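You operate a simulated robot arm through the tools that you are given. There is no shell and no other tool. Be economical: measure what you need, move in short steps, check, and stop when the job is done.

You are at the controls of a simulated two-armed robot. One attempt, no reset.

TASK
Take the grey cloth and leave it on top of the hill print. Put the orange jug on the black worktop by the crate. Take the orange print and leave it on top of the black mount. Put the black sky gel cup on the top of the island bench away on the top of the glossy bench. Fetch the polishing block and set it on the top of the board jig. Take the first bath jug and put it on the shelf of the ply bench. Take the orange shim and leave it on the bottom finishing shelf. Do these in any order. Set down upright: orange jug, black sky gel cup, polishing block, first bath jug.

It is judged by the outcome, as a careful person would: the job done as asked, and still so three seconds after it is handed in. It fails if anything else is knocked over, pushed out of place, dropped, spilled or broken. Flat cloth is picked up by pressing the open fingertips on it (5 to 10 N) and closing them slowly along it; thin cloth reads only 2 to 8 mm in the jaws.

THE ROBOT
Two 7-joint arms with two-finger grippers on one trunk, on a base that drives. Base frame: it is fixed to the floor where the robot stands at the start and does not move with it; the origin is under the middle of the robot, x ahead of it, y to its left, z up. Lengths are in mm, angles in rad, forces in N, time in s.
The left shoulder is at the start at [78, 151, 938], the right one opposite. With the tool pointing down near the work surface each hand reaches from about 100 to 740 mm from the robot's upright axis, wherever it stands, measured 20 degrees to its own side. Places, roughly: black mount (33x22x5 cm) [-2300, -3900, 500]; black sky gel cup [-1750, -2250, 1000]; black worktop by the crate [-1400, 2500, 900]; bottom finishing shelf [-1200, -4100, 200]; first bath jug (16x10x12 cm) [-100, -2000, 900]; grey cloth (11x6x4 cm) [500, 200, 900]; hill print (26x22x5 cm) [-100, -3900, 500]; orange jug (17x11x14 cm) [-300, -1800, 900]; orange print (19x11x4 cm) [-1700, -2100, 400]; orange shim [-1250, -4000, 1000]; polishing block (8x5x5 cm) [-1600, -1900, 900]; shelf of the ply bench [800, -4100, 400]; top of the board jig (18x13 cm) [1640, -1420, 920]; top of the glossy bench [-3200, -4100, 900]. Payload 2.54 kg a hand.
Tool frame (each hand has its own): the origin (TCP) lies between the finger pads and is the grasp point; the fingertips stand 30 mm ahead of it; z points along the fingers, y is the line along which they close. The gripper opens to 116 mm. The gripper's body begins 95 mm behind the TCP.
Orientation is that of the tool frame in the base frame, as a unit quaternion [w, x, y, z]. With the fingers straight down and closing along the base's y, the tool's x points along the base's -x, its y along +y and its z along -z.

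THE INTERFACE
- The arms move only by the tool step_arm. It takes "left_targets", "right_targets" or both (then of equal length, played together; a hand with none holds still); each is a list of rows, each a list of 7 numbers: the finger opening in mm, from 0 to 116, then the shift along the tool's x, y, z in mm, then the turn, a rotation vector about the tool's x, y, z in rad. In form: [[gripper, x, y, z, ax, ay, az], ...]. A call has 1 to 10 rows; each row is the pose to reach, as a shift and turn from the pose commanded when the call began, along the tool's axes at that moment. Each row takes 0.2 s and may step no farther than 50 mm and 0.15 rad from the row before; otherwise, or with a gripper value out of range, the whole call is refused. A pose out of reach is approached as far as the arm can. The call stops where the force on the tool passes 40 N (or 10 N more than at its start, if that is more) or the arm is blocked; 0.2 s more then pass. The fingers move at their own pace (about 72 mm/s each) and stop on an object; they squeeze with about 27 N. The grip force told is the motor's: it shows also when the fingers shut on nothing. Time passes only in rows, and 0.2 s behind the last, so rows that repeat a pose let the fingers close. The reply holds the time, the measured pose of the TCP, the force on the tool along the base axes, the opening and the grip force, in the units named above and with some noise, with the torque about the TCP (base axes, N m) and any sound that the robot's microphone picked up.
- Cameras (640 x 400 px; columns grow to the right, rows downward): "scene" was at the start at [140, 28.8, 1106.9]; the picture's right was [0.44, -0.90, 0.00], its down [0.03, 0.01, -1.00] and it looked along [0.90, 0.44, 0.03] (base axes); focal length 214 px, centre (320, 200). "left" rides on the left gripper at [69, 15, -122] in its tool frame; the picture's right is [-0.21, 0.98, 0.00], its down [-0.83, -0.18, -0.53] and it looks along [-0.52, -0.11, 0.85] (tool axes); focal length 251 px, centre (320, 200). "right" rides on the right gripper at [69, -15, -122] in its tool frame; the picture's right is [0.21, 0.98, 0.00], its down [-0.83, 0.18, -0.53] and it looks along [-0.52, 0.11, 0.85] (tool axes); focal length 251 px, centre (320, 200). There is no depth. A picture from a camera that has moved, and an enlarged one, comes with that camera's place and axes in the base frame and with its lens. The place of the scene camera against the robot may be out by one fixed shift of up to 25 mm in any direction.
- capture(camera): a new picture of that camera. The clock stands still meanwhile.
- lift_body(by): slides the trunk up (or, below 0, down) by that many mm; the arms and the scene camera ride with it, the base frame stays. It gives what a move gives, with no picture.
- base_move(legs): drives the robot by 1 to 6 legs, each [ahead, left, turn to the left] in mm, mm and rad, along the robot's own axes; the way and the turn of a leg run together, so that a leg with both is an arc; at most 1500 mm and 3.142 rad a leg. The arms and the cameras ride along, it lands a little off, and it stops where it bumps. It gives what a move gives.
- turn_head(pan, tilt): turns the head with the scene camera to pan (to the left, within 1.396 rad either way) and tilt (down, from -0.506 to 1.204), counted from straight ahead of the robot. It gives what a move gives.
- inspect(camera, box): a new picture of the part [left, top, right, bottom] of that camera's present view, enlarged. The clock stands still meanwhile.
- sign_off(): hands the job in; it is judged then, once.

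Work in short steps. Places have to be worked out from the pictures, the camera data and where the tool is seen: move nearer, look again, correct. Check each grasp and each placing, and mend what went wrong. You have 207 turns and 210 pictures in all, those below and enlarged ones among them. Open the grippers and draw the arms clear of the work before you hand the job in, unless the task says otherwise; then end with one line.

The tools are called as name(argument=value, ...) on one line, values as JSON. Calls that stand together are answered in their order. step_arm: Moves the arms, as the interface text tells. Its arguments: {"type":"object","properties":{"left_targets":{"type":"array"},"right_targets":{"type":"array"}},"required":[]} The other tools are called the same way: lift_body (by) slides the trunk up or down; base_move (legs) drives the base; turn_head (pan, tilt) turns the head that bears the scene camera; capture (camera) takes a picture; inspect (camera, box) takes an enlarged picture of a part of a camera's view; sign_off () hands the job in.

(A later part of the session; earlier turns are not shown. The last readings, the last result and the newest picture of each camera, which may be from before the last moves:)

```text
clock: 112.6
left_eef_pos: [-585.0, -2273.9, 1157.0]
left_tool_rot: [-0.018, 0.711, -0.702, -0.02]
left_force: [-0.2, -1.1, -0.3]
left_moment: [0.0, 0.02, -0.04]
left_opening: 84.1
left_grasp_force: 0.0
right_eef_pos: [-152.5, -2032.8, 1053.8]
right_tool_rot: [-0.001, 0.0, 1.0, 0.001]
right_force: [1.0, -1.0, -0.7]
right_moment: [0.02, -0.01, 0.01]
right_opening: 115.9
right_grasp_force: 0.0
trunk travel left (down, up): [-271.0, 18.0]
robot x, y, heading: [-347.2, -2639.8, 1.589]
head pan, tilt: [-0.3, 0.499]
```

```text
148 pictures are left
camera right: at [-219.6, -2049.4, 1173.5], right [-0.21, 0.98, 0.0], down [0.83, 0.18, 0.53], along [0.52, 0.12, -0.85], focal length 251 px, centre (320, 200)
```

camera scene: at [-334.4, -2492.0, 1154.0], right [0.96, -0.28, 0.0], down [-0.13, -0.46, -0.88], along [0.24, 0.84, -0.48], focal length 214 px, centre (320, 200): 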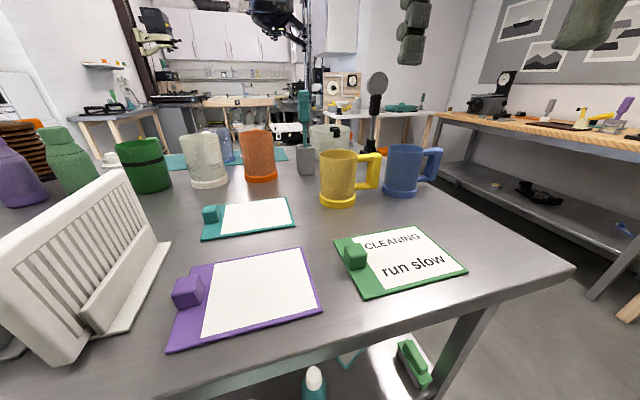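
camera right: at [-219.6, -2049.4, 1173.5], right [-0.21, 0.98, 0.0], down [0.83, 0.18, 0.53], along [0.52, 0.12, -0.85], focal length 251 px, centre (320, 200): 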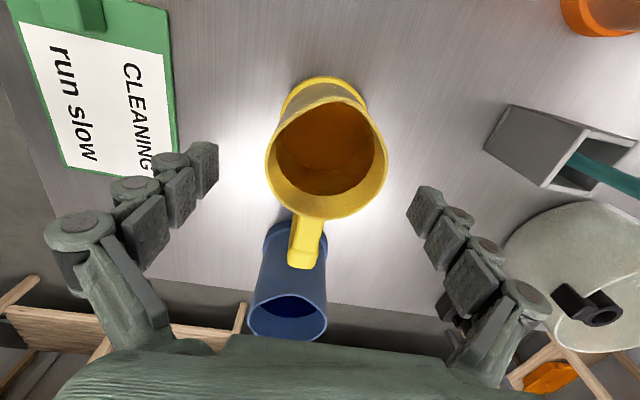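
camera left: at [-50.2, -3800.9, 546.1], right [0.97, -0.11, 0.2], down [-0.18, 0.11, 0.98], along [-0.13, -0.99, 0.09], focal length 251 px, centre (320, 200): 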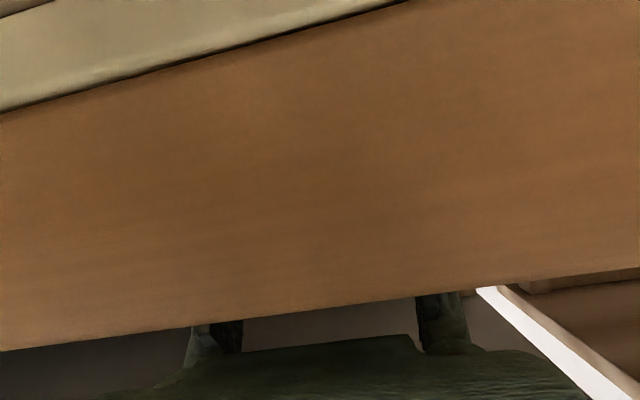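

Rim centre [−148, −2028], z≈995. I make a 5 mm correction and descend around the body.

step_arm(right_targets=[[116, -4, 5, 25, 0, 0, 0], [116, -4, 5, 50, 0, 0, 0], [116, -4, 5, 75, 0, 0, 0], [116, -4, 5, 100, 0, 0, 0], [116, -4, 5, 104, 0, 0, 0]])

capture(camera="right")

inspect(camera="scene", box=[240, 60, 460, 220])

```text
clock: 113.8
left_eef_pos: [-584.4, -2275.4, 1157.7]
left_tool_rot: [-0.018, 0.711, -0.702, -0.019]
left_force: [-0.1, -0.7, -0.6]
left_moment: [-0.01, -0.01, -0.03]
left_opening: 83.8
left_grasp_force: 0.1
right_eef_pos: [-148.8, -2028.2, 949.8]
right_tool_rot: [-0.001, 0.001, 1.0, 0.001]
right_force: [-0.7, -0.2, -0.4]
right_moment: [0.01, -0.01, -0.03]
right_opening: 116.1
right_grasp_force: 0.1
trunk travel left (down, up): [-271.0, 18.0]
robot x, y, heading: [-349.9, -2637.2, 1.592]
head pan, tilt: [-0.3, 0.499]
```

```text
147 pictures are left
camera right: at [-216.0, -2044.3, 1070.5], right [-0.21, 0.98, 0.0], down [0.83, 0.18, 0.53], along [0.52, 0.12, -0.85], focal length 251 px, centre (320, 200)
```

right: 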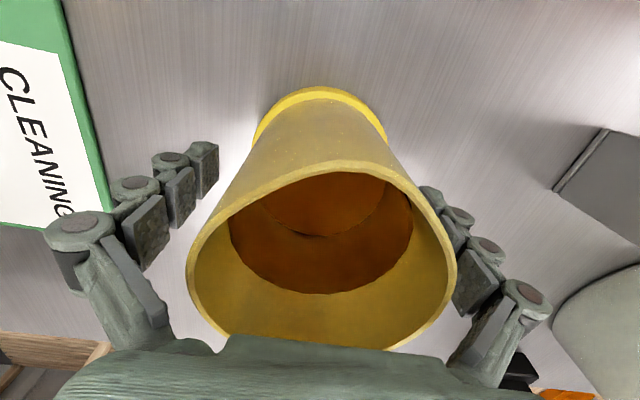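

```text
2.50 times, centred on (350, 140) of scene
camera zoom: at [-334.4, -2492.1, 1154.0], right [0.96, -0.28, 0.0], down [-0.13, -0.46, -0.88], along [0.24, 0.84, -0.48], focal length 536 px, centre (245, 350)
```

zoom: 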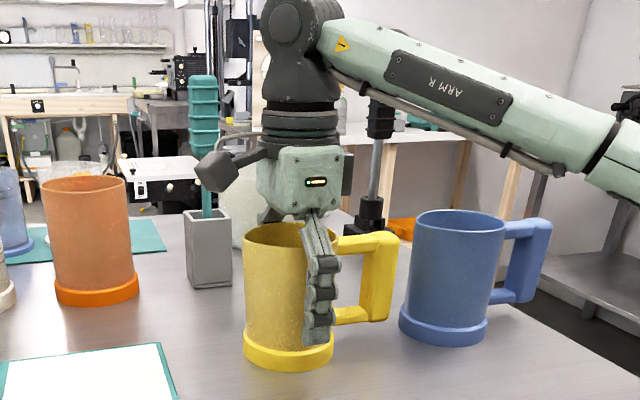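

The fingers straddle the jug well. I raise 12 mm to stay off the base ring, close, and check the grip.

step_arm(right_targets=[[116, 0, 0, -12, 0, 0, 0], [95, 0, 0, -12, 0, 0, 0], [80, 0, 0, -12, 0, 0, 0], [70, 0, 0, -12, 0, 0, 0], [70, 0, 0, -12, 0, 0, 0], [70, 0, 0, -12, 0, 0, 0]])

step_arm(right_targets=[[70, 0, 0, -10, 0, 0, 0], [70, 0, 0, -30, 0, 0, 0], [70, 0, 0, -60, 0, 0, 0], [70, 0, 0, -90, 0, 0, 0], [70, 0, 0, -90, 0, 0, 0]])

capture(camera="scene")

```text
clock: 115.2
left_eef_pos: [-584.4, -2274.9, 1157.6]
left_tool_rot: [-0.017, 0.711, -0.703, -0.021]
left_force: [0.2, -1.0, 0.4]
left_moment: [0.0, 0.0, 0.01]
left_opening: 84.0
left_grasp_force: 0.2
right_eef_pos: [-149.2, -2027.3, 961.1]
right_tool_rot: [-0.002, 0.0, 1.0, 0.001]
right_force: [-0.3, -0.1, 0.2]
right_moment: [-0.23, -0.03, 0.03]
right_opening: 83.0
right_grasp_force: 27.0
trunk travel left (down, up): [-271.0, 18.0]
robot x, y, heading: [-353.0, -2633.6, 1.589]
head pan, tilt: [-0.3, 0.499]
```

```text
clock: 116.4
left_eef_pos: [-584.4, -2273.0, 1157.7]
left_tool_rot: [-0.018, 0.711, -0.702, -0.019]
left_force: [-0.5, 0.1, 0.2]
left_moment: [-0.03, -0.02, -0.03]
left_opening: 83.7
left_grasp_force: 0.1
right_eef_pos: [-147.8, -2028.7, 1051.0]
right_tool_rot: [-0.002, 0.0, 1.0, 0.001]
right_force: [-0.1, -0.1, -6.6]
right_moment: [0.01, 0.03, -0.02]
right_opening: 83.1
right_grasp_force: 27.1
trunk travel left (down, up): [-271.0, 18.0]
robot x, y, heading: [-348.6, -2634.3, 1.591]
head pan, tilt: [-0.3, 0.499]
```

```text
145 pictures are left
camera scene: at [-334.0, -2491.4, 1153.8], right [0.96, -0.28, 0.0], down [-0.13, -0.46, -0.88], along [0.24, 0.84, -0.48], focal length 214 px, centre (320, 200)
```

scene: 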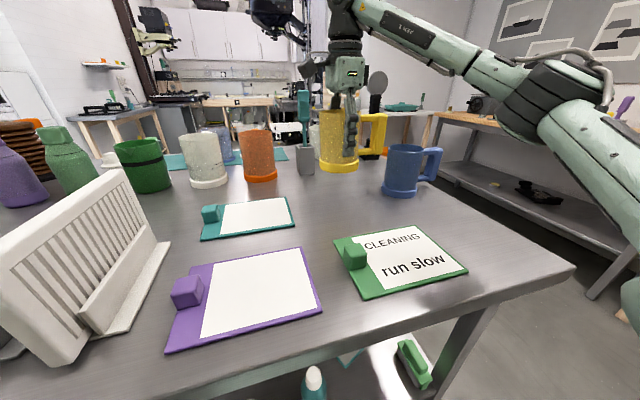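

The jug is up, upright, 6.6 N. I pull it back toward the body, then back off and turn toward the ply bench.

step_arm(right_targets=[[70, 0, -20, -20, 0, 0, 0], [70, 0, -60, -35, 0, 0, 0], [70, 0, -100, -40, 0, 0, 0], [70, 0, -140, -40, 0, 0, 0], [70, 0, -180, -40, 0, 0, 0], [70, 0, -220, -40, 0, 0, 0], [70, 0, -260, -40, 0, 0, 0], [70, 0, -300, -40, 0, 0, 0], [70, 0, -300, -40, 0, 0, 0]])

base_move(legs=[[-340, 0, 0], [0, 0, 3.141]])

base_move(legs=[[0, 1100, 0], [150, 0, 0]])

turn_head(pan=-0.2, tilt=0.5)

capture(camera="scene")

```text
clock: 118.4
left_eef_pos: [-585.2, -2274.0, 1157.2]
left_tool_rot: [-0.017, 0.711, -0.702, -0.019]
left_force: [0.1, -0.7, 0.5]
left_moment: [-0.01, -0.01, -0.01]
left_opening: 84.0
left_grasp_force: 0.1
right_eef_pos: [-149.6, -2328.4, 1091.9]
right_tool_rot: [-0.001, 0.001, 1.0, 0.001]
right_force: [-0.3, -0.2, -5.5]
right_moment: [0.0, -0.02, 0.02]
right_opening: 83.1
right_grasp_force: 27.1
trunk travel left (down, up): [-271.0, 18.0]
robot x, y, heading: [-348.2, -2637.4, 1.593]
head pan, tilt: [-0.3, 0.499]
```

```text
clock: 128.3
left_eef_pos: [-86.8, -3323.0, 1158.0]
left_tool_rot: [0.02, 0.68, 0.732, -0.017]
left_force: [-0.1, 0.5, 0.5]
left_moment: [-0.02, -0.05, -0.02]
left_opening: 84.4
left_grasp_force: 0.0
right_eef_pos: [-525.9, -3296.1, 1092.0]
right_tool_rot: [0.001, 1.0, 0.031, 0.002]
right_force: [0.4, -0.1, -4.9]
right_moment: [0.02, -0.04, -0.02]
right_opening: 82.8
right_grasp_force: 27.2
trunk travel left (down, up): [-271.0, 18.0]
robot x, y, heading: [-346.4, -2972.4, -1.489]
head pan, tilt: [-0.3, 0.499]
```

```text
clock: 140.1
left_eef_pos: [1017.4, -3384.0, 1156.8]
left_tool_rot: [0.019, 0.682, 0.731, -0.017]
left_force: [0.1, 0.0, -1.5]
left_moment: [0.05, 0.02, 0.01]
left_opening: 84.1
left_grasp_force: 0.0
right_eef_pos: [579.2, -3355.4, 1091.7]
right_tool_rot: [0.001, 1.0, 0.029, 0.001]
right_force: [0.0, 0.2, -5.0]
right_moment: [0.02, -0.02, -0.02]
right_opening: 83.0
right_grasp_force: 26.8
trunk travel left (down, up): [-271.0, 18.0]
robot x, y, heading: [759.7, -3033.6, -1.494]
head pan, tilt: [-0.3, 0.499]
```

```text
clock: 140.8
left_eef_pos: [1017.3, -3383.2, 1157.3]
left_tool_rot: [0.02, 0.682, 0.731, -0.017]
left_force: [0.1, -0.3, -0.6]
left_moment: [0.0, 0.01, -0.01]
left_opening: 83.5
left_grasp_force: 0.1
right_eef_pos: [579.0, -3354.8, 1091.5]
right_tool_rot: [0.0, 1.0, 0.029, 0.0]
right_force: [0.4, 0.3, -5.8]
right_moment: [-0.02, -0.03, 0.0]
right_opening: 83.2
right_grasp_force: 26.8
trunk travel left (down, up): [-271.0, 18.0]
robot x, y, heading: [762.5, -3036.6, -1.497]
head pan, tilt: [-0.201, 0.499]
```

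```text
144 pictures are left
camera scene: at [748.6, -3204.7, 1153.9], right [-0.99, 0.12, 0.0], down [0.06, 0.48, -0.88], along [-0.11, -0.87, -0.48], focal length 214 px, centre (320, 200)
```

scene: 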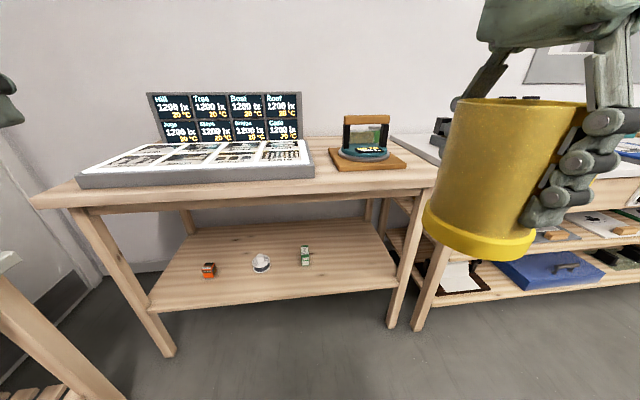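

The shelf is at about z 340, front y≈−3830, with free room right of the green box. I square up, lower the trunk, and reach forward and down in the free space before the bench.

base_move(legs=[[0, 0, -0.077]])

lift_body(by=-270)

step_arm(right_targets=[[70, 0, 28, 36, 0, 0, 0], [70, 0, 56, 72, 0, 0, 0], [70, 0, 84, 108, 0, 0, 0], [70, 0, 112, 144, 0, 0, 0], [70, 0, 140, 180, 0, 0, 0], [70, 0, 168, 216, 0, 0, 0], [70, 0, 196, 252, 0, 0, 0], [70, 0, 224, 288, 0, 0, 0], [70, 0, 252, 324, 0, 0, 0], [70, 0, 280, 350, 0, 0, 0]])

turn_head(pan=-0.4, tilt=0.5)

capture(camera="scene")

```text
clock: 141.7
left_eef_pos: [988.6, -3402.1, 1158.6]
left_tool_rot: [0.019, 0.71, 0.704, -0.018]
left_force: [0.1, 0.5, -0.3]
left_moment: [-0.02, 0.0, -0.01]
left_opening: 84.2
left_grasp_force: 0.1
right_eef_pos: [553.1, -3340.4, 1091.6]
right_tool_rot: [0.001, 1.0, -0.01, 0.001]
right_force: [-0.9, 0.5, -4.8]
right_moment: [0.0, -0.04, 0.02]
right_opening: 83.0
right_grasp_force: 27.1
trunk travel left (down, up): [-271.0, 18.0]
robot x, y, heading: [763.7, -3035.2, -1.573]
head pan, tilt: [-0.201, 0.499]
```

```text
clock: 144.4
left_eef_pos: [987.9, -3402.6, 888.7]
left_tool_rot: [0.019, 0.71, 0.704, -0.019]
left_force: [0.6, -0.2, 0.4]
left_moment: [-0.01, -0.01, 0.02]
left_opening: 83.9
left_grasp_force: 0.1
right_eef_pos: [555.1, -3338.5, 821.4]
right_tool_rot: [0.001, 1.0, -0.011, 0.0]
right_force: [0.5, 0.2, -6.4]
right_moment: [0.0, -0.02, -0.01]
right_opening: 82.7
right_grasp_force: 27.2
trunk travel left (down, up): [-1.0, 288.0]
robot x, y, heading: [765.1, -3036.9, -1.575]
head pan, tilt: [-0.201, 0.499]
```

```text
clock: 146.6
left_eef_pos: [988.8, -3401.5, 888.7]
left_tool_rot: [0.019, 0.71, 0.703, -0.018]
left_force: [0.1, -0.4, 0.1]
left_moment: [-0.03, -0.02, -0.04]
left_opening: 83.9
left_grasp_force: 0.0
right_eef_pos: [548.2, -3621.1, 471.7]
right_tool_rot: [0.001, 1.0, -0.011, 0.0]
right_force: [-0.5, 0.1, -5.7]
right_moment: [0.02, 0.04, 0.02]
right_opening: 83.3
right_grasp_force: 27.0
trunk travel left (down, up): [-1.0, 288.0]
robot x, y, heading: [765.0, -3034.9, -1.572]
head pan, tilt: [-0.201, 0.499]
```

```text
clock: 147.3
left_eef_pos: [989.6, -3402.3, 888.4]
left_tool_rot: [0.019, 0.71, 0.704, -0.018]
left_force: [0.8, -1.1, -0.2]
left_moment: [-0.02, 0.01, 0.02]
left_opening: 83.9
left_grasp_force: 0.0
right_eef_pos: [548.5, -3621.1, 472.4]
right_tool_rot: [0.0, 1.0, -0.01, 0.001]
right_force: [-0.5, 0.0, -5.0]
right_moment: [0.0, -0.01, 0.0]
right_opening: 83.1
right_grasp_force: 27.3
trunk travel left (down, up): [-1.0, 288.0]
robot x, y, heading: [762.1, -3037.5, -1.575]
head pan, tilt: [-0.4, 0.499]
```

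```text
143 pictures are left
camera scene: at [719.1, -3198.5, 883.9], right [-0.92, 0.39, 0.0], down [0.19, 0.44, -0.88], along [-0.34, -0.81, -0.48], focal length 214 px, centre (320, 200)
```

scene: 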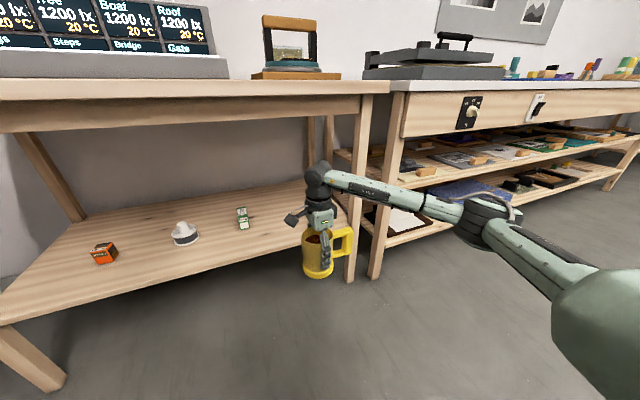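

The forearm should pass clear of the leg (x≈282). I drive forward 170 mm and check before going under the top.

base_move(legs=[[170, 0, 0]])

capture(camera="scene")

```text
clock: 148.8
left_eef_pos: [989.0, -3573.8, 887.3]
left_tool_rot: [0.019, 0.71, 0.704, -0.018]
left_force: [-0.4, 0.3, -0.5]
left_moment: [0.01, -0.02, 0.0]
left_opening: 83.8
left_grasp_force: 0.1
right_eef_pos: [548.4, -3791.1, 473.0]
right_tool_rot: [0.0, 1.0, -0.011, 0.0]
right_force: [0.0, -0.4, -5.9]
right_moment: [0.01, 0.02, -0.01]
right_opening: 83.2
right_grasp_force: 27.7
trunk travel left (down, up): [-1.0, 288.0]
robot x, y, heading: [762.7, -3206.3, -1.568]
head pan, tilt: [-0.4, 0.499]
```

```text
142 pictures are left
camera scene: at [718.6, -3369.3, 883.9], right [-0.92, 0.39, 0.0], down [0.19, 0.44, -0.88], along [-0.34, -0.81, -0.48], focal length 214 px, centre (320, 200)
```

scene: 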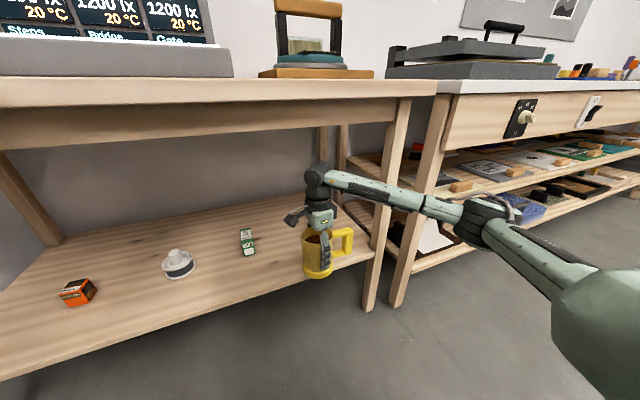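

Clearance looks fine: jug bottom ≈ 384, shelf ≈ 335. I drive 135 mm further in.

base_move(legs=[[135, 0, 0]])

capture(camera="scene")

```text
clock: 150.1
left_eef_pos: [988.4, -3709.1, 887.4]
left_tool_rot: [0.019, 0.711, 0.703, -0.018]
left_force: [0.2, 0.7, -0.6]
left_moment: [-0.03, 0.0, -0.01]
left_opening: 84.0
left_grasp_force: 0.1
right_eef_pos: [547.4, -3925.0, 472.9]
right_tool_rot: [0.001, 1.0, -0.011, 0.001]
right_force: [0.8, 0.6, -6.0]
right_moment: [0.01, 0.0, 0.0]
right_opening: 83.0
right_grasp_force: 27.1
trunk travel left (down, up): [-1.0, 288.0]
robot x, y, heading: [763.8, -3343.3, -1.574]
head pan, tilt: [-0.4, 0.499]
```

```text
141 pictures are left
camera scene: at [718.0, -3504.9, 883.9], right [-0.92, 0.39, 0.0], down [0.19, 0.44, -0.88], along [-0.34, -0.81, -0.48], focal length 214 px, centre (320, 200)
```

scene: 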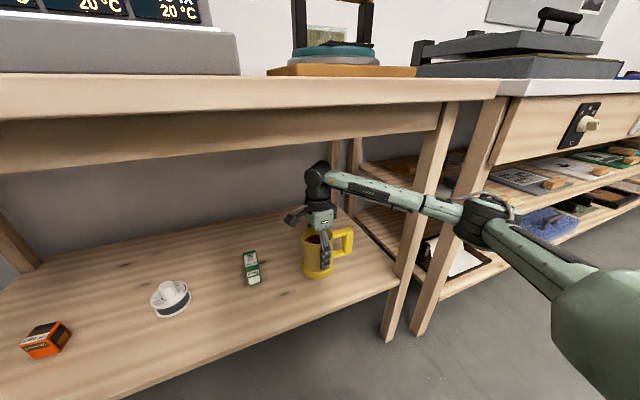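

Over the shelf now. I lower the jug in small steps until it touches.

step_arm(right_targets=[[70, 0, 0, 12, 0, 0, 0], [70, 0, 0, 22, 0, 0, 0], [70, 0, 0, 29, 0, 0, 0], [70, 0, 0, 35, 0, 0, 0], [70, 0, 0, 41, 0, 0, 0], [70, 0, 0, 47, 0, 0, 0], [70, 0, 0, 53, 0, 0, 0]])

inspect(camera="scene", box=[220, 140, 440, 300])

```text
clock: 151.7
left_eef_pos: [988.2, -3709.2, 888.3]
left_tool_rot: [0.019, 0.711, 0.703, -0.019]
left_force: [-0.5, 0.4, 0.7]
left_moment: [0.0, 0.01, 0.01]
left_opening: 83.8
left_grasp_force: 0.0
right_eef_pos: [546.2, -3927.1, 419.0]
right_tool_rot: [0.0, 1.0, -0.011, 0.002]
right_force: [0.3, 0.2, -5.6]
right_moment: [-0.03, 0.01, 0.02]
right_opening: 82.9
right_grasp_force: 26.9
trunk travel left (down, up): [-1.0, 288.0]
robot x, y, heading: [760.6, -3343.0, -1.576]
head pan, tilt: [-0.4, 0.499]
```

```text
2.50 times, centred on (330, 220) of scene
camera zoom: at [718.0, -3504.9, 883.9], right [-0.92, 0.39, 0.0], down [0.19, 0.44, -0.88], along [-0.34, -0.81, -0.48], focal length 536 px, centre (295, 150)
```

zoom: 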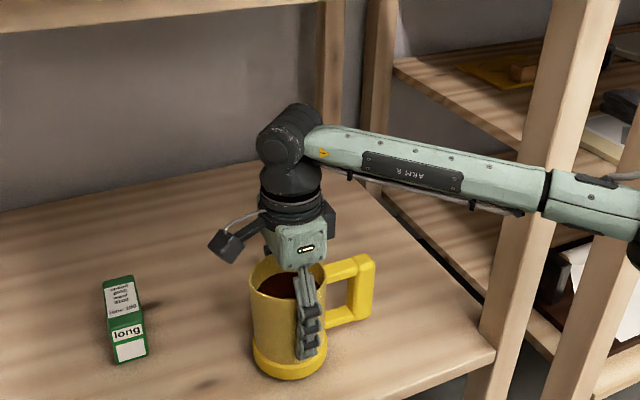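

Still hanging freely. I continue lowering gently.

step_arm(right_targets=[[70, 0, 0, 4, 0, 0, 0], [70, 0, 0, 8, 0, 0, 0], [70, 0, 0, 12, 0, 0, 0], [70, 0, 0, 16, 0, 0, 0], [70, 0, 0, 20, 0, 0, 0]])

inspect(camera="scene", box=[220, 140, 440, 300])

```text
clock: 152.9
left_eef_pos: [988.0, -3707.5, 888.8]
left_tool_rot: [0.02, 0.71, 0.703, -0.02]
left_force: [-0.1, 0.6, 0.6]
left_moment: [0.0, 0.02, -0.01]
left_opening: 84.2
left_grasp_force: 0.0
right_eef_pos: [546.9, -3929.5, 405.2]
right_tool_rot: [0.006, 1.0, -0.011, 0.002]
right_force: [0.2, 1.7, 29.6]
right_moment: [0.84, -0.09, -0.04]
right_opening: 83.3
right_grasp_force: 26.6
trunk travel left (down, up): [-1.0, 288.0]
robot x, y, heading: [759.6, -3341.7, -1.573]
head pan, tilt: [-0.4, 0.499]
```

```text
2.50 times, centred on (330, 220) of scene
camera zoom: at [718.7, -3503.0, 884.9], right [-0.92, 0.39, 0.0], down [0.19, 0.44, -0.88], along [-0.34, -0.81, -0.48], focal length 536 px, centre (295, 150)
```

zoom: 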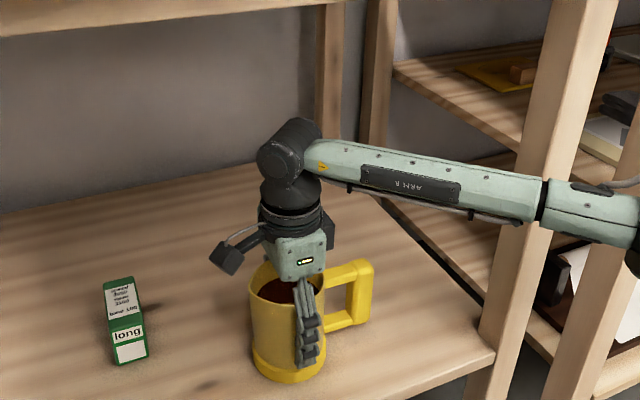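

The jug rests on the shelf. I ease off 4 mm, open fully, and rise straight up.

step_arm(right_targets=[[80, 0, 0, -5, 0, 0, 0], [95, 0, 0, -5, 0, 0, 0], [116, 0, 0, -5, 0, 0, 0], [116, 0, 0, -5, 0, 0, 0], [116, 0, 0, -30, 0, 0, 0], [116, 0, 0, -60, 0, 0, 0], [116, 0, 0, -95, 0, 0, 0], [116, 0, 0, -130, 0, 0, 0]])

inspect(camera="scene", box=[220, 120, 440, 300])

```text
clock: 154.7
left_eef_pos: [986.9, -3708.4, 888.7]
left_tool_rot: [0.02, 0.71, 0.703, -0.018]
left_force: [-0.2, -0.6, 0.5]
left_moment: [0.04, -0.01, 0.0]
left_opening: 83.7
left_grasp_force: 0.0
right_eef_pos: [545.2, -3927.5, 529.0]
right_tool_rot: [0.002, 1.0, -0.012, 0.002]
right_force: [0.2, -0.1, -0.4]
right_moment: [0.02, 0.0, 0.02]
right_opening: 115.9
right_grasp_force: 0.1
trunk travel left (down, up): [-1.0, 288.0]
robot x, y, heading: [761.0, -3340.9, -1.576]
head pan, tilt: [-0.4, 0.499]
```

```text
2.22 times, centred on (330, 210) of scene
camera zoom: at [718.1, -3504.6, 883.9], right [-0.92, 0.39, 0.0], down [0.19, 0.44, -0.88], along [-0.34, -0.81, -0.48], focal length 477 px, centre (298, 178)
```

zoom: 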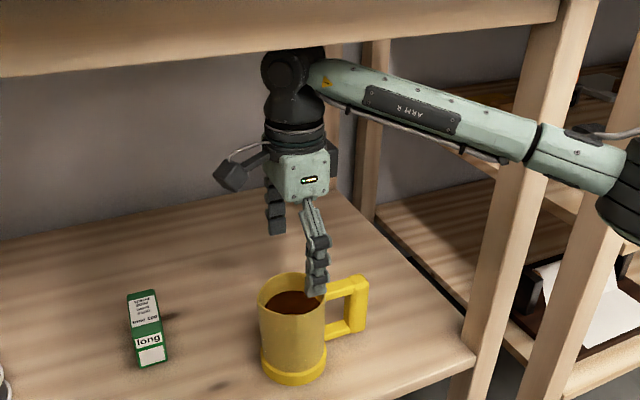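

The first bath jug stands upright on the ply shelf. I back out, raise, and drive toward the shim at x≈−1250.

base_move(legs=[[-420, 0, 0]])

step_arm(right_targets=[[80, 0, -28, -36, 0, 0, 0], [80, 0, -56, -72, 0, 0, 0], [80, 0, -84, -108, 0, 0, 0], [80, 0, -112, -144, 0, 0, 0], [80, 0, -140, -180, 0, 0, 0], [80, 0, -168, -216, 0, 0, 0], [80, 0, -196, -252, 0, 0, 0], [80, 0, -224, -288, 0, 0, 0], [80, 0, -252, -324, 0, 0, 0], [80, 0, -280, -350, 0, 0, 0]])

lift_body(by=200)

base_move(legs=[[0, -1200, 0], [0, -700, 0]])

turn_head(pan=0.0, tilt=0.35)

capture(camera="scene")

```text
clock: 157.3
left_eef_pos: [988.3, -3300.4, 888.4]
left_tool_rot: [0.019, 0.714, 0.7, -0.017]
left_force: [0.5, 0.1, -0.5]
left_moment: [0.01, -0.01, 0.01]
left_opening: 84.3
left_grasp_force: 0.1
right_eef_pos: [544.6, -3514.7, 529.6]
right_tool_rot: [0.001, 1.0, -0.015, 0.001]
right_force: [0.7, 0.4, 0.6]
right_moment: [-0.01, 0.0, -0.04]
right_opening: 115.8
right_grasp_force: 0.1
trunk travel left (down, up): [-1.0, 288.0]
robot x, y, heading: [767.8, -2932.9, -1.583]
head pan, tilt: [-0.4, 0.499]
```

```text
clock: 159.5
left_eef_pos: [987.0, -3300.5, 888.3]
left_tool_rot: [0.02, 0.714, 0.7, -0.018]
left_force: [-0.1, -0.4, 0.1]
left_moment: [0.03, -0.01, 0.03]
left_opening: 83.7
left_grasp_force: 0.0
right_eef_pos: [551.0, -3233.1, 878.9]
right_tool_rot: [0.0, 1.0, -0.016, 0.002]
right_force: [0.3, -0.4, -0.7]
right_moment: [0.03, -0.01, -0.01]
right_opening: 80.0
right_grasp_force: 0.0
trunk travel left (down, up): [-1.0, 288.0]
robot x, y, heading: [765.6, -2932.7, -1.588]
head pan, tilt: [-0.4, 0.499]
```

```text
clock: 161.6
left_eef_pos: [988.7, -3300.6, 1087.0]
left_tool_rot: [0.019, 0.714, 0.7, -0.018]
left_force: [0.0, 0.3, -0.3]
left_moment: [0.0, 0.01, 0.01]
left_opening: 84.2
left_grasp_force: 0.0
right_eef_pos: [550.7, -3234.9, 1077.5]
right_tool_rot: [0.001, 1.0, -0.016, 0.002]
right_force: [-0.4, 0.5, -0.4]
right_moment: [-0.01, -0.01, -0.01]
right_opening: 80.1
right_grasp_force: 0.0
trunk travel left (down, up): [-201.0, 88.0]
robot x, y, heading: [765.9, -2926.0, -1.586]
head pan, tilt: [-0.4, 0.499]
```

```text
clock: 180.4
left_eef_pos: [-944.0, -3251.2, 1088.5]
left_tool_rot: [0.019, 0.723, 0.69, -0.018]
left_force: [0.4, -0.1, 0.6]
left_moment: [-0.06, 0.02, -0.01]
left_opening: 83.7
left_grasp_force: 0.2
right_eef_pos: [-1378.7, -3173.2, 1079.3]
right_tool_rot: [0.001, 1.0, -0.03, 0.0]
right_force: [-0.3, -0.2, -0.3]
right_moment: [0.02, -0.02, -0.01]
right_opening: 80.2
right_grasp_force: 0.0
trunk travel left (down, up): [-201.0, 88.0]
robot x, y, heading: [-1159.9, -2878.5, -1.613]
head pan, tilt: [-0.4, 0.499]
```

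```text
clock: 181.3
left_eef_pos: [-945.6, -3251.0, 1087.7]
left_tool_rot: [0.019, 0.723, 0.69, -0.018]
left_force: [0.5, -0.5, 0.2]
left_moment: [-0.01, 0.06, -0.01]
left_opening: 84.1
left_grasp_force: 0.1
right_eef_pos: [-1378.5, -3174.3, 1079.7]
right_tool_rot: [0.001, 1.0, -0.03, 0.002]
right_force: [-0.2, 0.5, -1.0]
right_moment: [-0.01, -0.02, -0.01]
right_opening: 80.2
right_grasp_force: 0.0
trunk travel left (down, up): [-201.0, 88.0]
robot x, y, heading: [-1156.5, -2879.0, -1.605]
head pan, tilt: [0.0, 0.351]
```

```text
137 pictures are left
camera scene: at [-1171.6, -3048.1, 1097.6], right [-1.0, 0.04, 0.0], down [0.01, 0.34, -0.94], along [-0.04, -0.94, -0.34], focal length 214 px, centre (320, 200)
```

scene: 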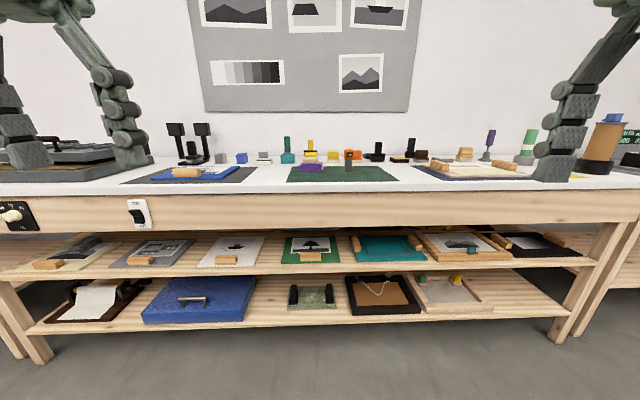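

inspect(camera="scene", box=[240, 120, 440, 200])

inspect(camera="scene", box=[240, 220, 480, 340])

```text
3.20 times, centred on (340, 160) of scene
camera zoom: at [-1171.6, -3048.1, 1097.6], right [-1.0, 0.04, 0.0], down [0.01, 0.34, -0.94], along [-0.04, -0.94, -0.34], focal length 686 px, centre (256, 328)
```

zoom: 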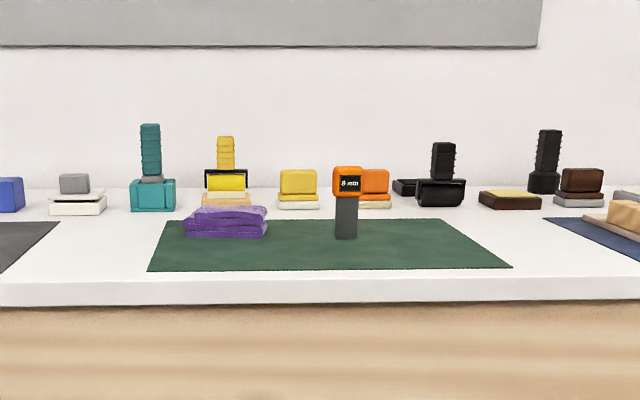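

```text
2.67 times, centred on (360, 280) of scene
camera zoom: at [-1171.6, -3048.1, 1097.6], right [-1.0, 0.04, 0.0], down [0.01, 0.34, -0.94], along [-0.04, -0.94, -0.34], focal length 572 px, centre (213, -13)
```

zoom: 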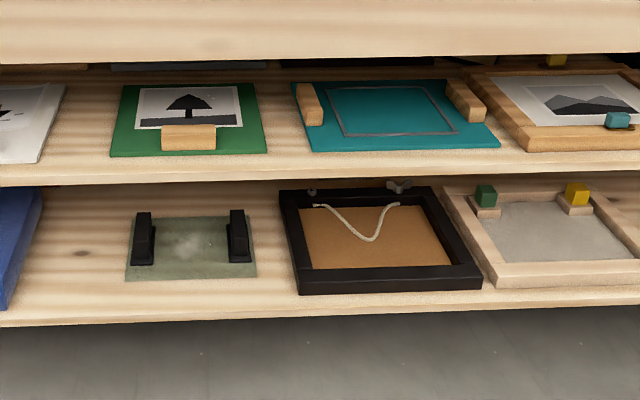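

The "6 mm" orange-headed piece on the green mat looks like the shim, around x −1330. I square up and drive closer for a better view.

base_move(legs=[[0, 0, 0.035], [450, 20, 0]])

turn_head(pan=-0.15, tilt=0.5)

capture(camera="scene")

capture(camera="right")

```text
clock: 184.4
left_eef_pos: [-907.6, -3697.6, 1087.3]
left_tool_rot: [0.019, 0.707, 0.707, -0.018]
left_force: [-0.4, 0.2, 0.3]
left_moment: [0.02, 0.01, -0.02]
left_opening: 84.0
left_grasp_force: 0.0
right_eef_pos: [-1343.2, -3640.2, 1078.5]
right_tool_rot: [0.002, 1.0, -0.006, 0.001]
right_force: [-0.1, -0.9, -1.2]
right_moment: [0.02, -0.02, 0.0]
right_opening: 79.9
right_grasp_force: 0.1
trunk travel left (down, up): [-201.0, 88.0]
robot x, y, heading: [-1138.1, -3335.6, -1.566]
head pan, tilt: [0.0, 0.351]
```

```text
clock: 185.1
left_eef_pos: [-906.8, -3698.5, 1087.8]
left_tool_rot: [0.019, 0.707, 0.707, -0.018]
left_force: [-0.4, 0.0, 0.2]
left_moment: [-0.01, -0.01, 0.01]
left_opening: 84.0
left_grasp_force: 0.0
right_eef_pos: [-1343.9, -3639.3, 1079.8]
right_tool_rot: [0.0, 1.0, -0.007, 0.0]
right_force: [-0.1, 0.3, -0.2]
right_moment: [0.04, -0.01, -0.02]
right_opening: 80.2
right_grasp_force: 0.0
trunk travel left (down, up): [-201.0, 88.0]
robot x, y, heading: [-1139.2, -3333.4, -1.566]
head pan, tilt: [-0.15, 0.499]
```

```text
134 pictures are left
camera scene: at [-1157.1, -3501.7, 1084.0], right [-0.99, 0.14, 0.0], down [0.07, 0.47, -0.88], along [-0.13, -0.87, -0.48], focal length 214 px, centre (320, 200)
```

scene: 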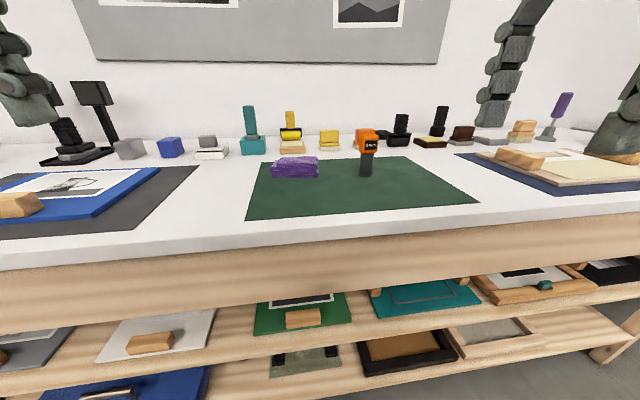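

```text
133 pictures are left
camera right: at [-1274.1, -3626.1, 1200.2], right [0.2, -0.98, 0.0], down [-0.83, -0.17, 0.53], along [-0.52, -0.11, -0.85], focal length 251 px, centre (320, 200)
```

right: 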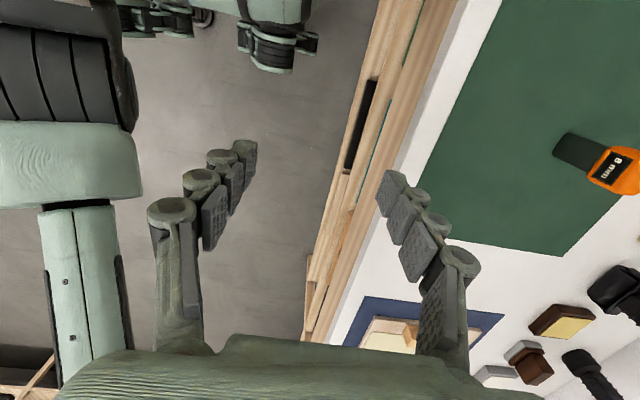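

I enlarge the piece in the right camera to make sure it is the shim.

inspect(camera="right", box=[520, 100, 640, 220])

inspect(camera="scene", box=[230, 90, 490, 230])

```text
3.33 times, centred on (580, 160) of right
camera zoom: at [-1274.1, -3626.1, 1200.2], right [0.2, -0.98, 0.0], down [-0.83, -0.17, 0.53], along [-0.52, -0.11, -0.85], focal length 838 px, centre (-547, 333)
```

zoom: 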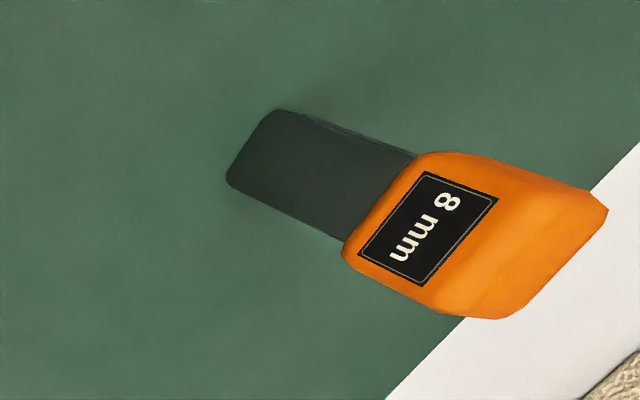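

```text
2.46 times, centred on (360, 160) of scene
camera zoom: at [-1157.1, -3501.7, 1084.0], right [-0.99, 0.14, 0.0], down [0.07, 0.47, -0.88], along [-0.13, -0.87, -0.48], focal length 528 px, centre (222, 298)
```

zoom: 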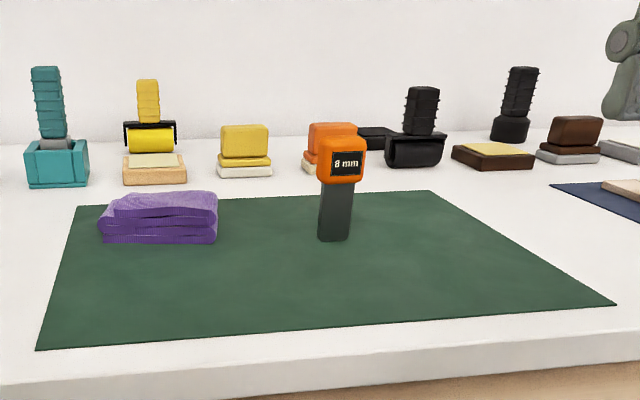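

It is the 8 mm shim, standing on its blade, near [−1320, −3975]. I turn the right hand back to close along x and move it above the shim.

step_arm(right_targets=[[90, 2, 28, 0, 0, 0, -0.15], [90, 4, 56, 0, 0, 0, -0.3], [90, 6, 84, 0, 0, 0, -0.45], [90, 8, 112, 0, 0, 0, -0.6], [90, 10, 140, 0, 0, 0, -0.75], [90, 12, 168, 0, 0, 0, -0.9], [90, 14, 196, 0, 0, 0, -1.05], [90, 16, 224, 0, 0, 0, -1.2], [90, 18, 252, 0, 0, 0, -1.35], [90, 20, 280, 0, 0, 0, -1.5]])

step_arm(right_targets=[[90, 0, 0, 0, 0, 0, -0.07], [90, 0, 0, 0, 0, 0, -0.07]])

capture(camera="right")

```text
clock: 187.3
left_eef_pos: [-907.1, -3697.6, 1086.9]
left_tool_rot: [0.019, 0.707, 0.706, -0.018]
left_force: [-0.6, 0.2, -0.1]
left_moment: [0.02, -0.02, 0.03]
left_opening: 84.0
left_grasp_force: 0.0
right_eef_pos: [-1328.3, -3919.3, 1080.9]
right_tool_rot: [0.001, 0.736, 0.677, -0.001]
right_force: [-0.2, -0.8, -0.3]
right_moment: [-0.03, 0.03, -0.01]
right_opening: 89.9
right_grasp_force: 0.1
trunk travel left (down, up): [-201.0, 88.0]
robot x, y, heading: [-1137.3, -3334.0, -1.565]
head pan, tilt: [-0.15, 0.499]
```

```text
clock: 187.9
left_eef_pos: [-906.5, -3697.7, 1087.6]
left_tool_rot: [0.019, 0.707, 0.707, -0.018]
left_force: [0.2, 0.0, 0.0]
left_moment: [0.01, -0.03, 0.0]
left_opening: 83.8
left_grasp_force: 0.0
right_eef_pos: [-1328.0, -3919.8, 1079.8]
right_tool_rot: [0.001, 0.712, 0.702, 0.0]
right_force: [-1.3, 1.0, 0.1]
right_moment: [0.0, -0.03, -0.01]
right_opening: 90.1
right_grasp_force: 0.0
trunk travel left (down, up): [-201.0, 88.0]
robot x, y, heading: [-1136.0, -3335.5, -1.57]
head pan, tilt: [-0.15, 0.499]
```

```text
130 pictures are left
camera right: at [-1341.4, -3850.6, 1201.0], right [0.98, 0.2, 0.0], down [0.17, -0.83, 0.54], along [0.11, -0.52, -0.84], focal length 251 px, centre (320, 200)
```

right: 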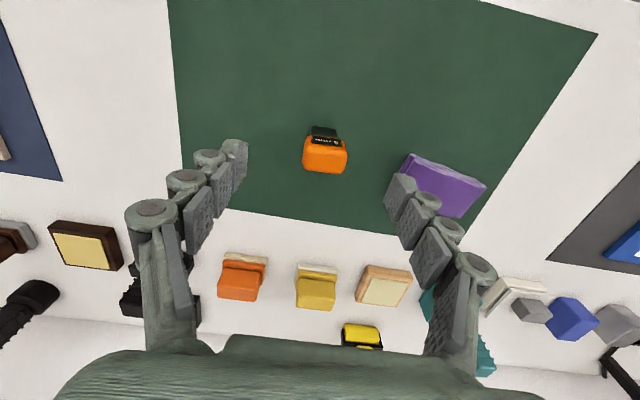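

The shim's axis is at [−1321, −3935], head about 40 mm wide. I centre the hand, descend around the head and close.

step_arm(right_targets=[[90, -15, 7, 0, 0, 0, 0], [90, -15, 7, 40, 0, 0, 0], [90, -15, 7, 80, 0, 0, 0], [90, -15, 7, 108, 0, 0, 0], [90, -15, 7, 108, 0, 0, 0]])

inspect(camera="scene", box=[250, 80, 470, 220])

capture(camera="right")

```text
clock: 189.1
left_eef_pos: [-907.9, -3697.3, 1087.8]
left_tool_rot: [0.02, 0.708, 0.706, -0.018]
left_force: [-0.6, 0.0, -0.4]
left_moment: [-0.01, 0.0, 0.02]
left_opening: 83.8
left_grasp_force: 0.0
right_eef_pos: [-1320.4, -3935.0, 972.6]
right_tool_rot: [0.001, 0.712, 0.702, 0.0]
right_force: [-0.4, -0.7, -0.2]
right_moment: [0.01, 0.06, 0.01]
right_opening: 90.0
right_grasp_force: 0.1
trunk travel left (down, up): [-201.0, 88.0]
robot x, y, heading: [-1136.2, -3332.9, -1.562]
head pan, tilt: [-0.15, 0.499]
```

```text
2.86 times, centred on (360, 150) of scene
camera zoom: at [-1157.2, -3501.6, 1084.0], right [-0.99, 0.14, 0.0], down [0.07, 0.47, -0.88], along [-0.13, -0.87, -0.48], focal length 613 px, centre (206, 343)
```

zoom: 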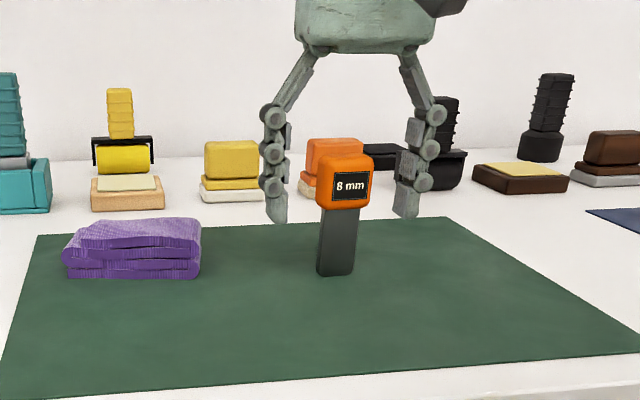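

```text
128 pictures are left
camera right: at [-1333.2, -3867.1, 1092.8], right [0.98, 0.2, 0.0], down [0.17, -0.83, 0.54], along [0.11, -0.53, -0.84], focal length 251 px, centre (320, 200)
```

right: 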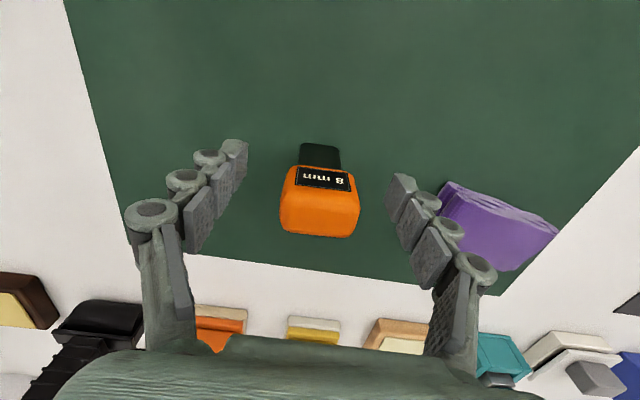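

Fingers straddle the head with tips just below it. I close and lift.

step_arm(right_targets=[[60, 0, 0, 0, 0, 0, 0], [30, 0, 0, 0, 0, 0, 0], [15, 0, 0, 0, 0, 0, 0], [15, 0, 0, 0, 0, 0, 0], [15, 0, 0, 0, 0, 0, 0]])

step_arm(right_targets=[[15, 0, 0, -20, 0, 0, 0], [15, 0, 0, -60, 0, 0, 0], [15, 0, 0, -100, 0, 0, 0], [15, 40, 0, -120, 0, 0, 0], [15, 80, 0, -120, 0, 0, 0], [15, 120, 0, -120, 0, 0, 0], [15, 160, 0, -120, 0, 0, 0], [15, 160, 0, -120, 0, 0, 0]])

capture(camera="right")

```text
clock: 190.3
left_eef_pos: [-907.5, -3697.0, 1089.1]
left_tool_rot: [0.02, 0.707, 0.706, -0.017]
left_force: [0.2, -0.1, -0.1]
left_moment: [0.03, -0.04, -0.01]
left_opening: 84.2
left_grasp_force: 0.0
right_eef_pos: [-1319.8, -3934.8, 972.4]
right_tool_rot: [0.002, 0.712, 0.702, 0.0]
right_force: [0.3, -0.1, 0.2]
right_moment: [-0.04, 0.0, 0.03]
right_opening: 39.2
right_grasp_force: 27.3
trunk travel left (down, up): [-201.0, 88.0]
robot x, y, heading: [-1139.0, -3331.6, -1.566]
head pan, tilt: [-0.15, 0.499]
```

```text
clock: 192.1
left_eef_pos: [-906.5, -3696.8, 1088.0]
left_tool_rot: [0.019, 0.707, 0.707, -0.018]
left_force: [-0.2, -0.5, 0.1]
left_moment: [-0.02, -0.02, -0.01]
left_opening: 83.8
left_grasp_force: 0.1
right_eef_pos: [-1320.0, -3773.2, 1091.5]
right_tool_rot: [0.001, 0.712, 0.702, 0.0]
right_force: [0.3, -0.5, -0.5]
right_moment: [0.04, 0.0, 0.02]
right_opening: 38.7
right_grasp_force: 27.3
trunk travel left (down, up): [-201.0, 88.0]
robot x, y, heading: [-1135.5, -3330.6, -1.565]
head pan, tilt: [-0.15, 0.499]
```

```text
127 pictures are left
camera right: at [-1332.7, -3704.5, 1211.4], right [0.98, 0.2, 0.0], down [0.17, -0.83, 0.54], along [0.11, -0.52, -0.84], focal length 251 px, centre (320, 200)
```

right: 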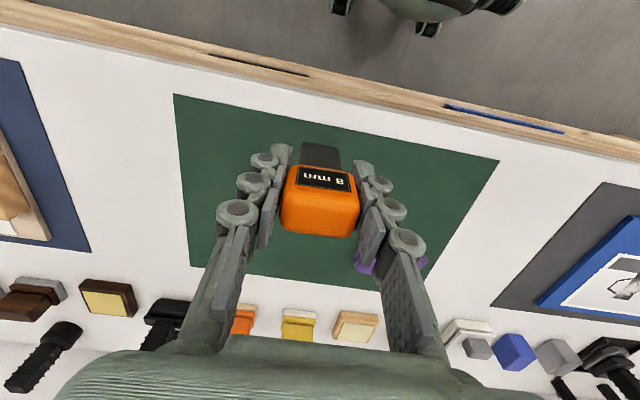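

Shim held at 39 mm. I back off, shift to the free gap at x≈−975 on the bottom shelf, lower the trunk and reach down.

base_move(legs=[[-260, 0, 0], [0, 345, 0]])

lift_body(by=-200)

step_arm(right_targets=[[15, -10, 0, 42, 0, 0, 0], [15, -20, 0, 84, 0, 0, 0], [15, -30, 0, 126, 0, 0, 0], [15, -40, 0, 168, 0, 0, 0], [15, -50, 0, 210, 0, 0, 0], [15, -60, 0, 252, 0, 0, 0], [15, -70, 0, 294, 0, 0, 0], [15, -80, 0, 336, 0, 0, 0], [15, -90, 0, 378, 0, 0, 0], [15, -90, 0, 390, 0, 0, 0]])

step_arm(right_targets=[[15, -5, 0, 25, 0, -0.14, 0], [15, -10, 0, 50, 0, -0.28, 0], [15, -15, 0, 75, 0, -0.42, 0], [15, -20, 0, 100, 0, -0.56, 0], [15, -25, 0, 125, 0, -0.7, 0], [15, -30, 0, 150, 0, -0.84, 0], [15, -35, 0, 175, 0, -0.98, 0], [15, -40, 0, 200, 0, -1.12, 0], [15, -45, 0, 220, 0, -1.26, 0], [15, -50, 0, 240, 0, -1.31, 0]])

turn_head(pan=-0.3, tilt=0.6)

capture(camera="scene")

```text
clock: 197.5
left_eef_pos: [-558.5, -3437.2, 1086.8]
left_tool_rot: [0.02, 0.703, 0.71, -0.018]
left_force: [0.4, -0.1, -0.5]
left_moment: [0.0, -0.02, -0.04]
left_opening: 84.0
left_grasp_force: 0.0
right_eef_pos: [-969.7, -3517.2, 1090.1]
right_tool_rot: [0.001, 0.709, 0.705, 0.0]
right_force: [-0.4, 0.7, -0.5]
right_moment: [0.0, 0.0, 0.02]
right_opening: 38.1
right_grasp_force: 27.0
trunk travel left (down, up): [-201.0, 88.0]
robot x, y, heading: [-792.6, -3074.6, -1.555]
head pan, tilt: [-0.15, 0.499]
```

```text
clock: 199.6
left_eef_pos: [-557.9, -3437.2, 888.7]
left_tool_rot: [0.02, 0.704, 0.71, -0.017]
left_force: [0.9, 0.5, 0.9]
left_moment: [0.0, 0.03, 0.01]
left_opening: 83.9
left_grasp_force: 0.0
right_eef_pos: [-969.1, -3516.9, 890.6]
right_tool_rot: [0.001, 0.709, 0.705, 0.0]
right_force: [0.0, 0.7, -1.0]
right_moment: [-0.01, 0.02, 0.01]
right_opening: 38.2
right_grasp_force: 26.6
trunk travel left (down, up): [-1.0, 288.0]
robot x, y, heading: [-789.5, -3069.7, -1.553]
head pan, tilt: [-0.15, 0.499]
```

```text
clock: 201.8
left_eef_pos: [-557.5, -3437.8, 887.6]
left_tool_rot: [0.019, 0.704, 0.71, -0.018]
left_force: [0.2, 0.1, -0.6]
left_moment: [-0.01, 0.01, -0.03]
left_opening: 83.8
left_grasp_force: 0.0
right_eef_pos: [-970.2, -3607.3, 501.8]
right_tool_rot: [0.001, 0.709, 0.705, -0.001]
right_force: [-0.2, 0.1, -0.9]
right_moment: [0.01, -0.03, -0.01]
right_opening: 38.2
right_grasp_force: 27.1
trunk travel left (down, up): [-1.0, 288.0]
robot x, y, heading: [-790.6, -3073.3, -1.551]
head pan, tilt: [-0.15, 0.499]
```

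```text
clock: 204.0
left_eef_pos: [-558.8, -3436.9, 887.4]
left_tool_rot: [0.02, 0.704, 0.71, -0.018]
left_force: [-0.3, -0.4, -0.9]
left_moment: [-0.01, -0.01, -0.02]
left_opening: 84.0
left_grasp_force: 0.1
right_eef_pos: [-959.9, -3631.8, 379.8]
right_tool_rot: [0.252, 0.659, 0.664, -0.248]
right_force: [0.0, 0.1, -0.3]
right_moment: [0.04, -0.02, 0.0]
right_opening: 38.3
right_grasp_force: 26.9
right hand out of reach, approached as far as the arm can: row 6, 7, 8, 9, 10
trunk travel left (down, up): [-1.0, 288.0]
robot x, y, heading: [-790.3, -3073.0, -1.556]
head pan, tilt: [-0.15, 0.499]
```

```text
clock: 204.7
left_eef_pos: [-557.7, -3437.6, 888.8]
left_tool_rot: [0.019, 0.704, 0.71, -0.018]
left_force: [0.5, -0.1, 0.0]
left_moment: [0.01, -0.01, 0.01]
left_opening: 83.6
left_grasp_force: 0.0
right_eef_pos: [-959.5, -3633.6, 378.3]
right_tool_rot: [0.253, 0.658, 0.664, -0.247]
right_force: [-0.3, -0.2, -0.1]
right_moment: [0.0, 0.01, -0.03]
right_opening: 38.2
right_grasp_force: 27.1
trunk travel left (down, up): [-1.0, 288.0]
robot x, y, heading: [-790.3, -3076.3, -1.552]
head pan, tilt: [-0.3, 0.6]
```

```text
126 pictures are left
camera scene: at [-822.1, -3238.3, 874.9], right [-0.96, 0.28, 0.0], down [0.16, 0.54, -0.83], along [-0.23, -0.79, -0.56], focal length 214 px, centre (320, 200)
```

scene: 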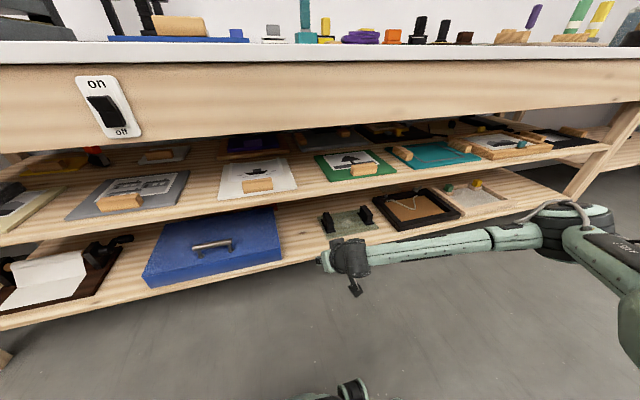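

The pitch stalled at ~41° because the wrist is too close; I extend forward in the free space first, then pitch further and lower.

step_arm(right_targets=[[15, -31, 0, 27, 0, 0, 0], [15, -62, 0, 55, 0, 0, 0], [15, -94, 0, 82, 0, -0.08, 0], [15, -70, 0, 110, 0, -0.16, 0], [15, -45, 0, 138, 0, -0.24, 0], [15, -20, 0, 166, 0, -0.32, 0], [15, 5, 0, 195, 0, -0.4, 0], [15, 5, 0, 195, 0, -0.4, 0]])

capture(camera="scene")

```text
clock: 206.5
left_eef_pos: [-556.1, -3437.3, 888.0]
left_tool_rot: [0.018, 0.703, 0.71, -0.019]
left_force: [0.3, 1.1, 0.2]
left_moment: [0.0, 0.03, -0.02]
left_opening: 84.2
left_grasp_force: 0.1
right_eef_pos: [-876.8, -3813.0, 280.1]
right_tool_rot: [0.32, 0.632, 0.599, -0.373]
right_force: [-4.0, -2.8, 0.9]
right_moment: [0.21, -0.15, 0.26]
right_opening: 38.1
right_grasp_force: 27.2
right hand out of reach, approached as far as the arm can: row 4, 5, 6, 7, 8
trunk travel left (down, up): [-1.0, 288.0]
robot x, y, heading: [-785.2, -3075.7, -1.554]
head pan, tilt: [-0.3, 0.6]
```

```text
125 pictures are left
camera scene: at [-821.5, -3238.2, 874.9], right [-0.96, 0.28, 0.0], down [0.16, 0.54, -0.83], along [-0.23, -0.79, -0.56], focal length 214 px, centre (320, 200)
```

scene: 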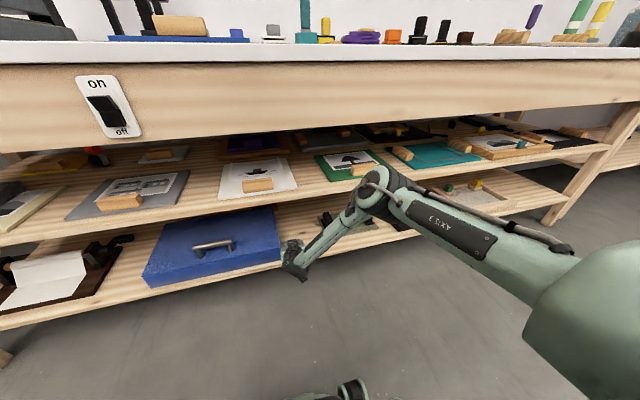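

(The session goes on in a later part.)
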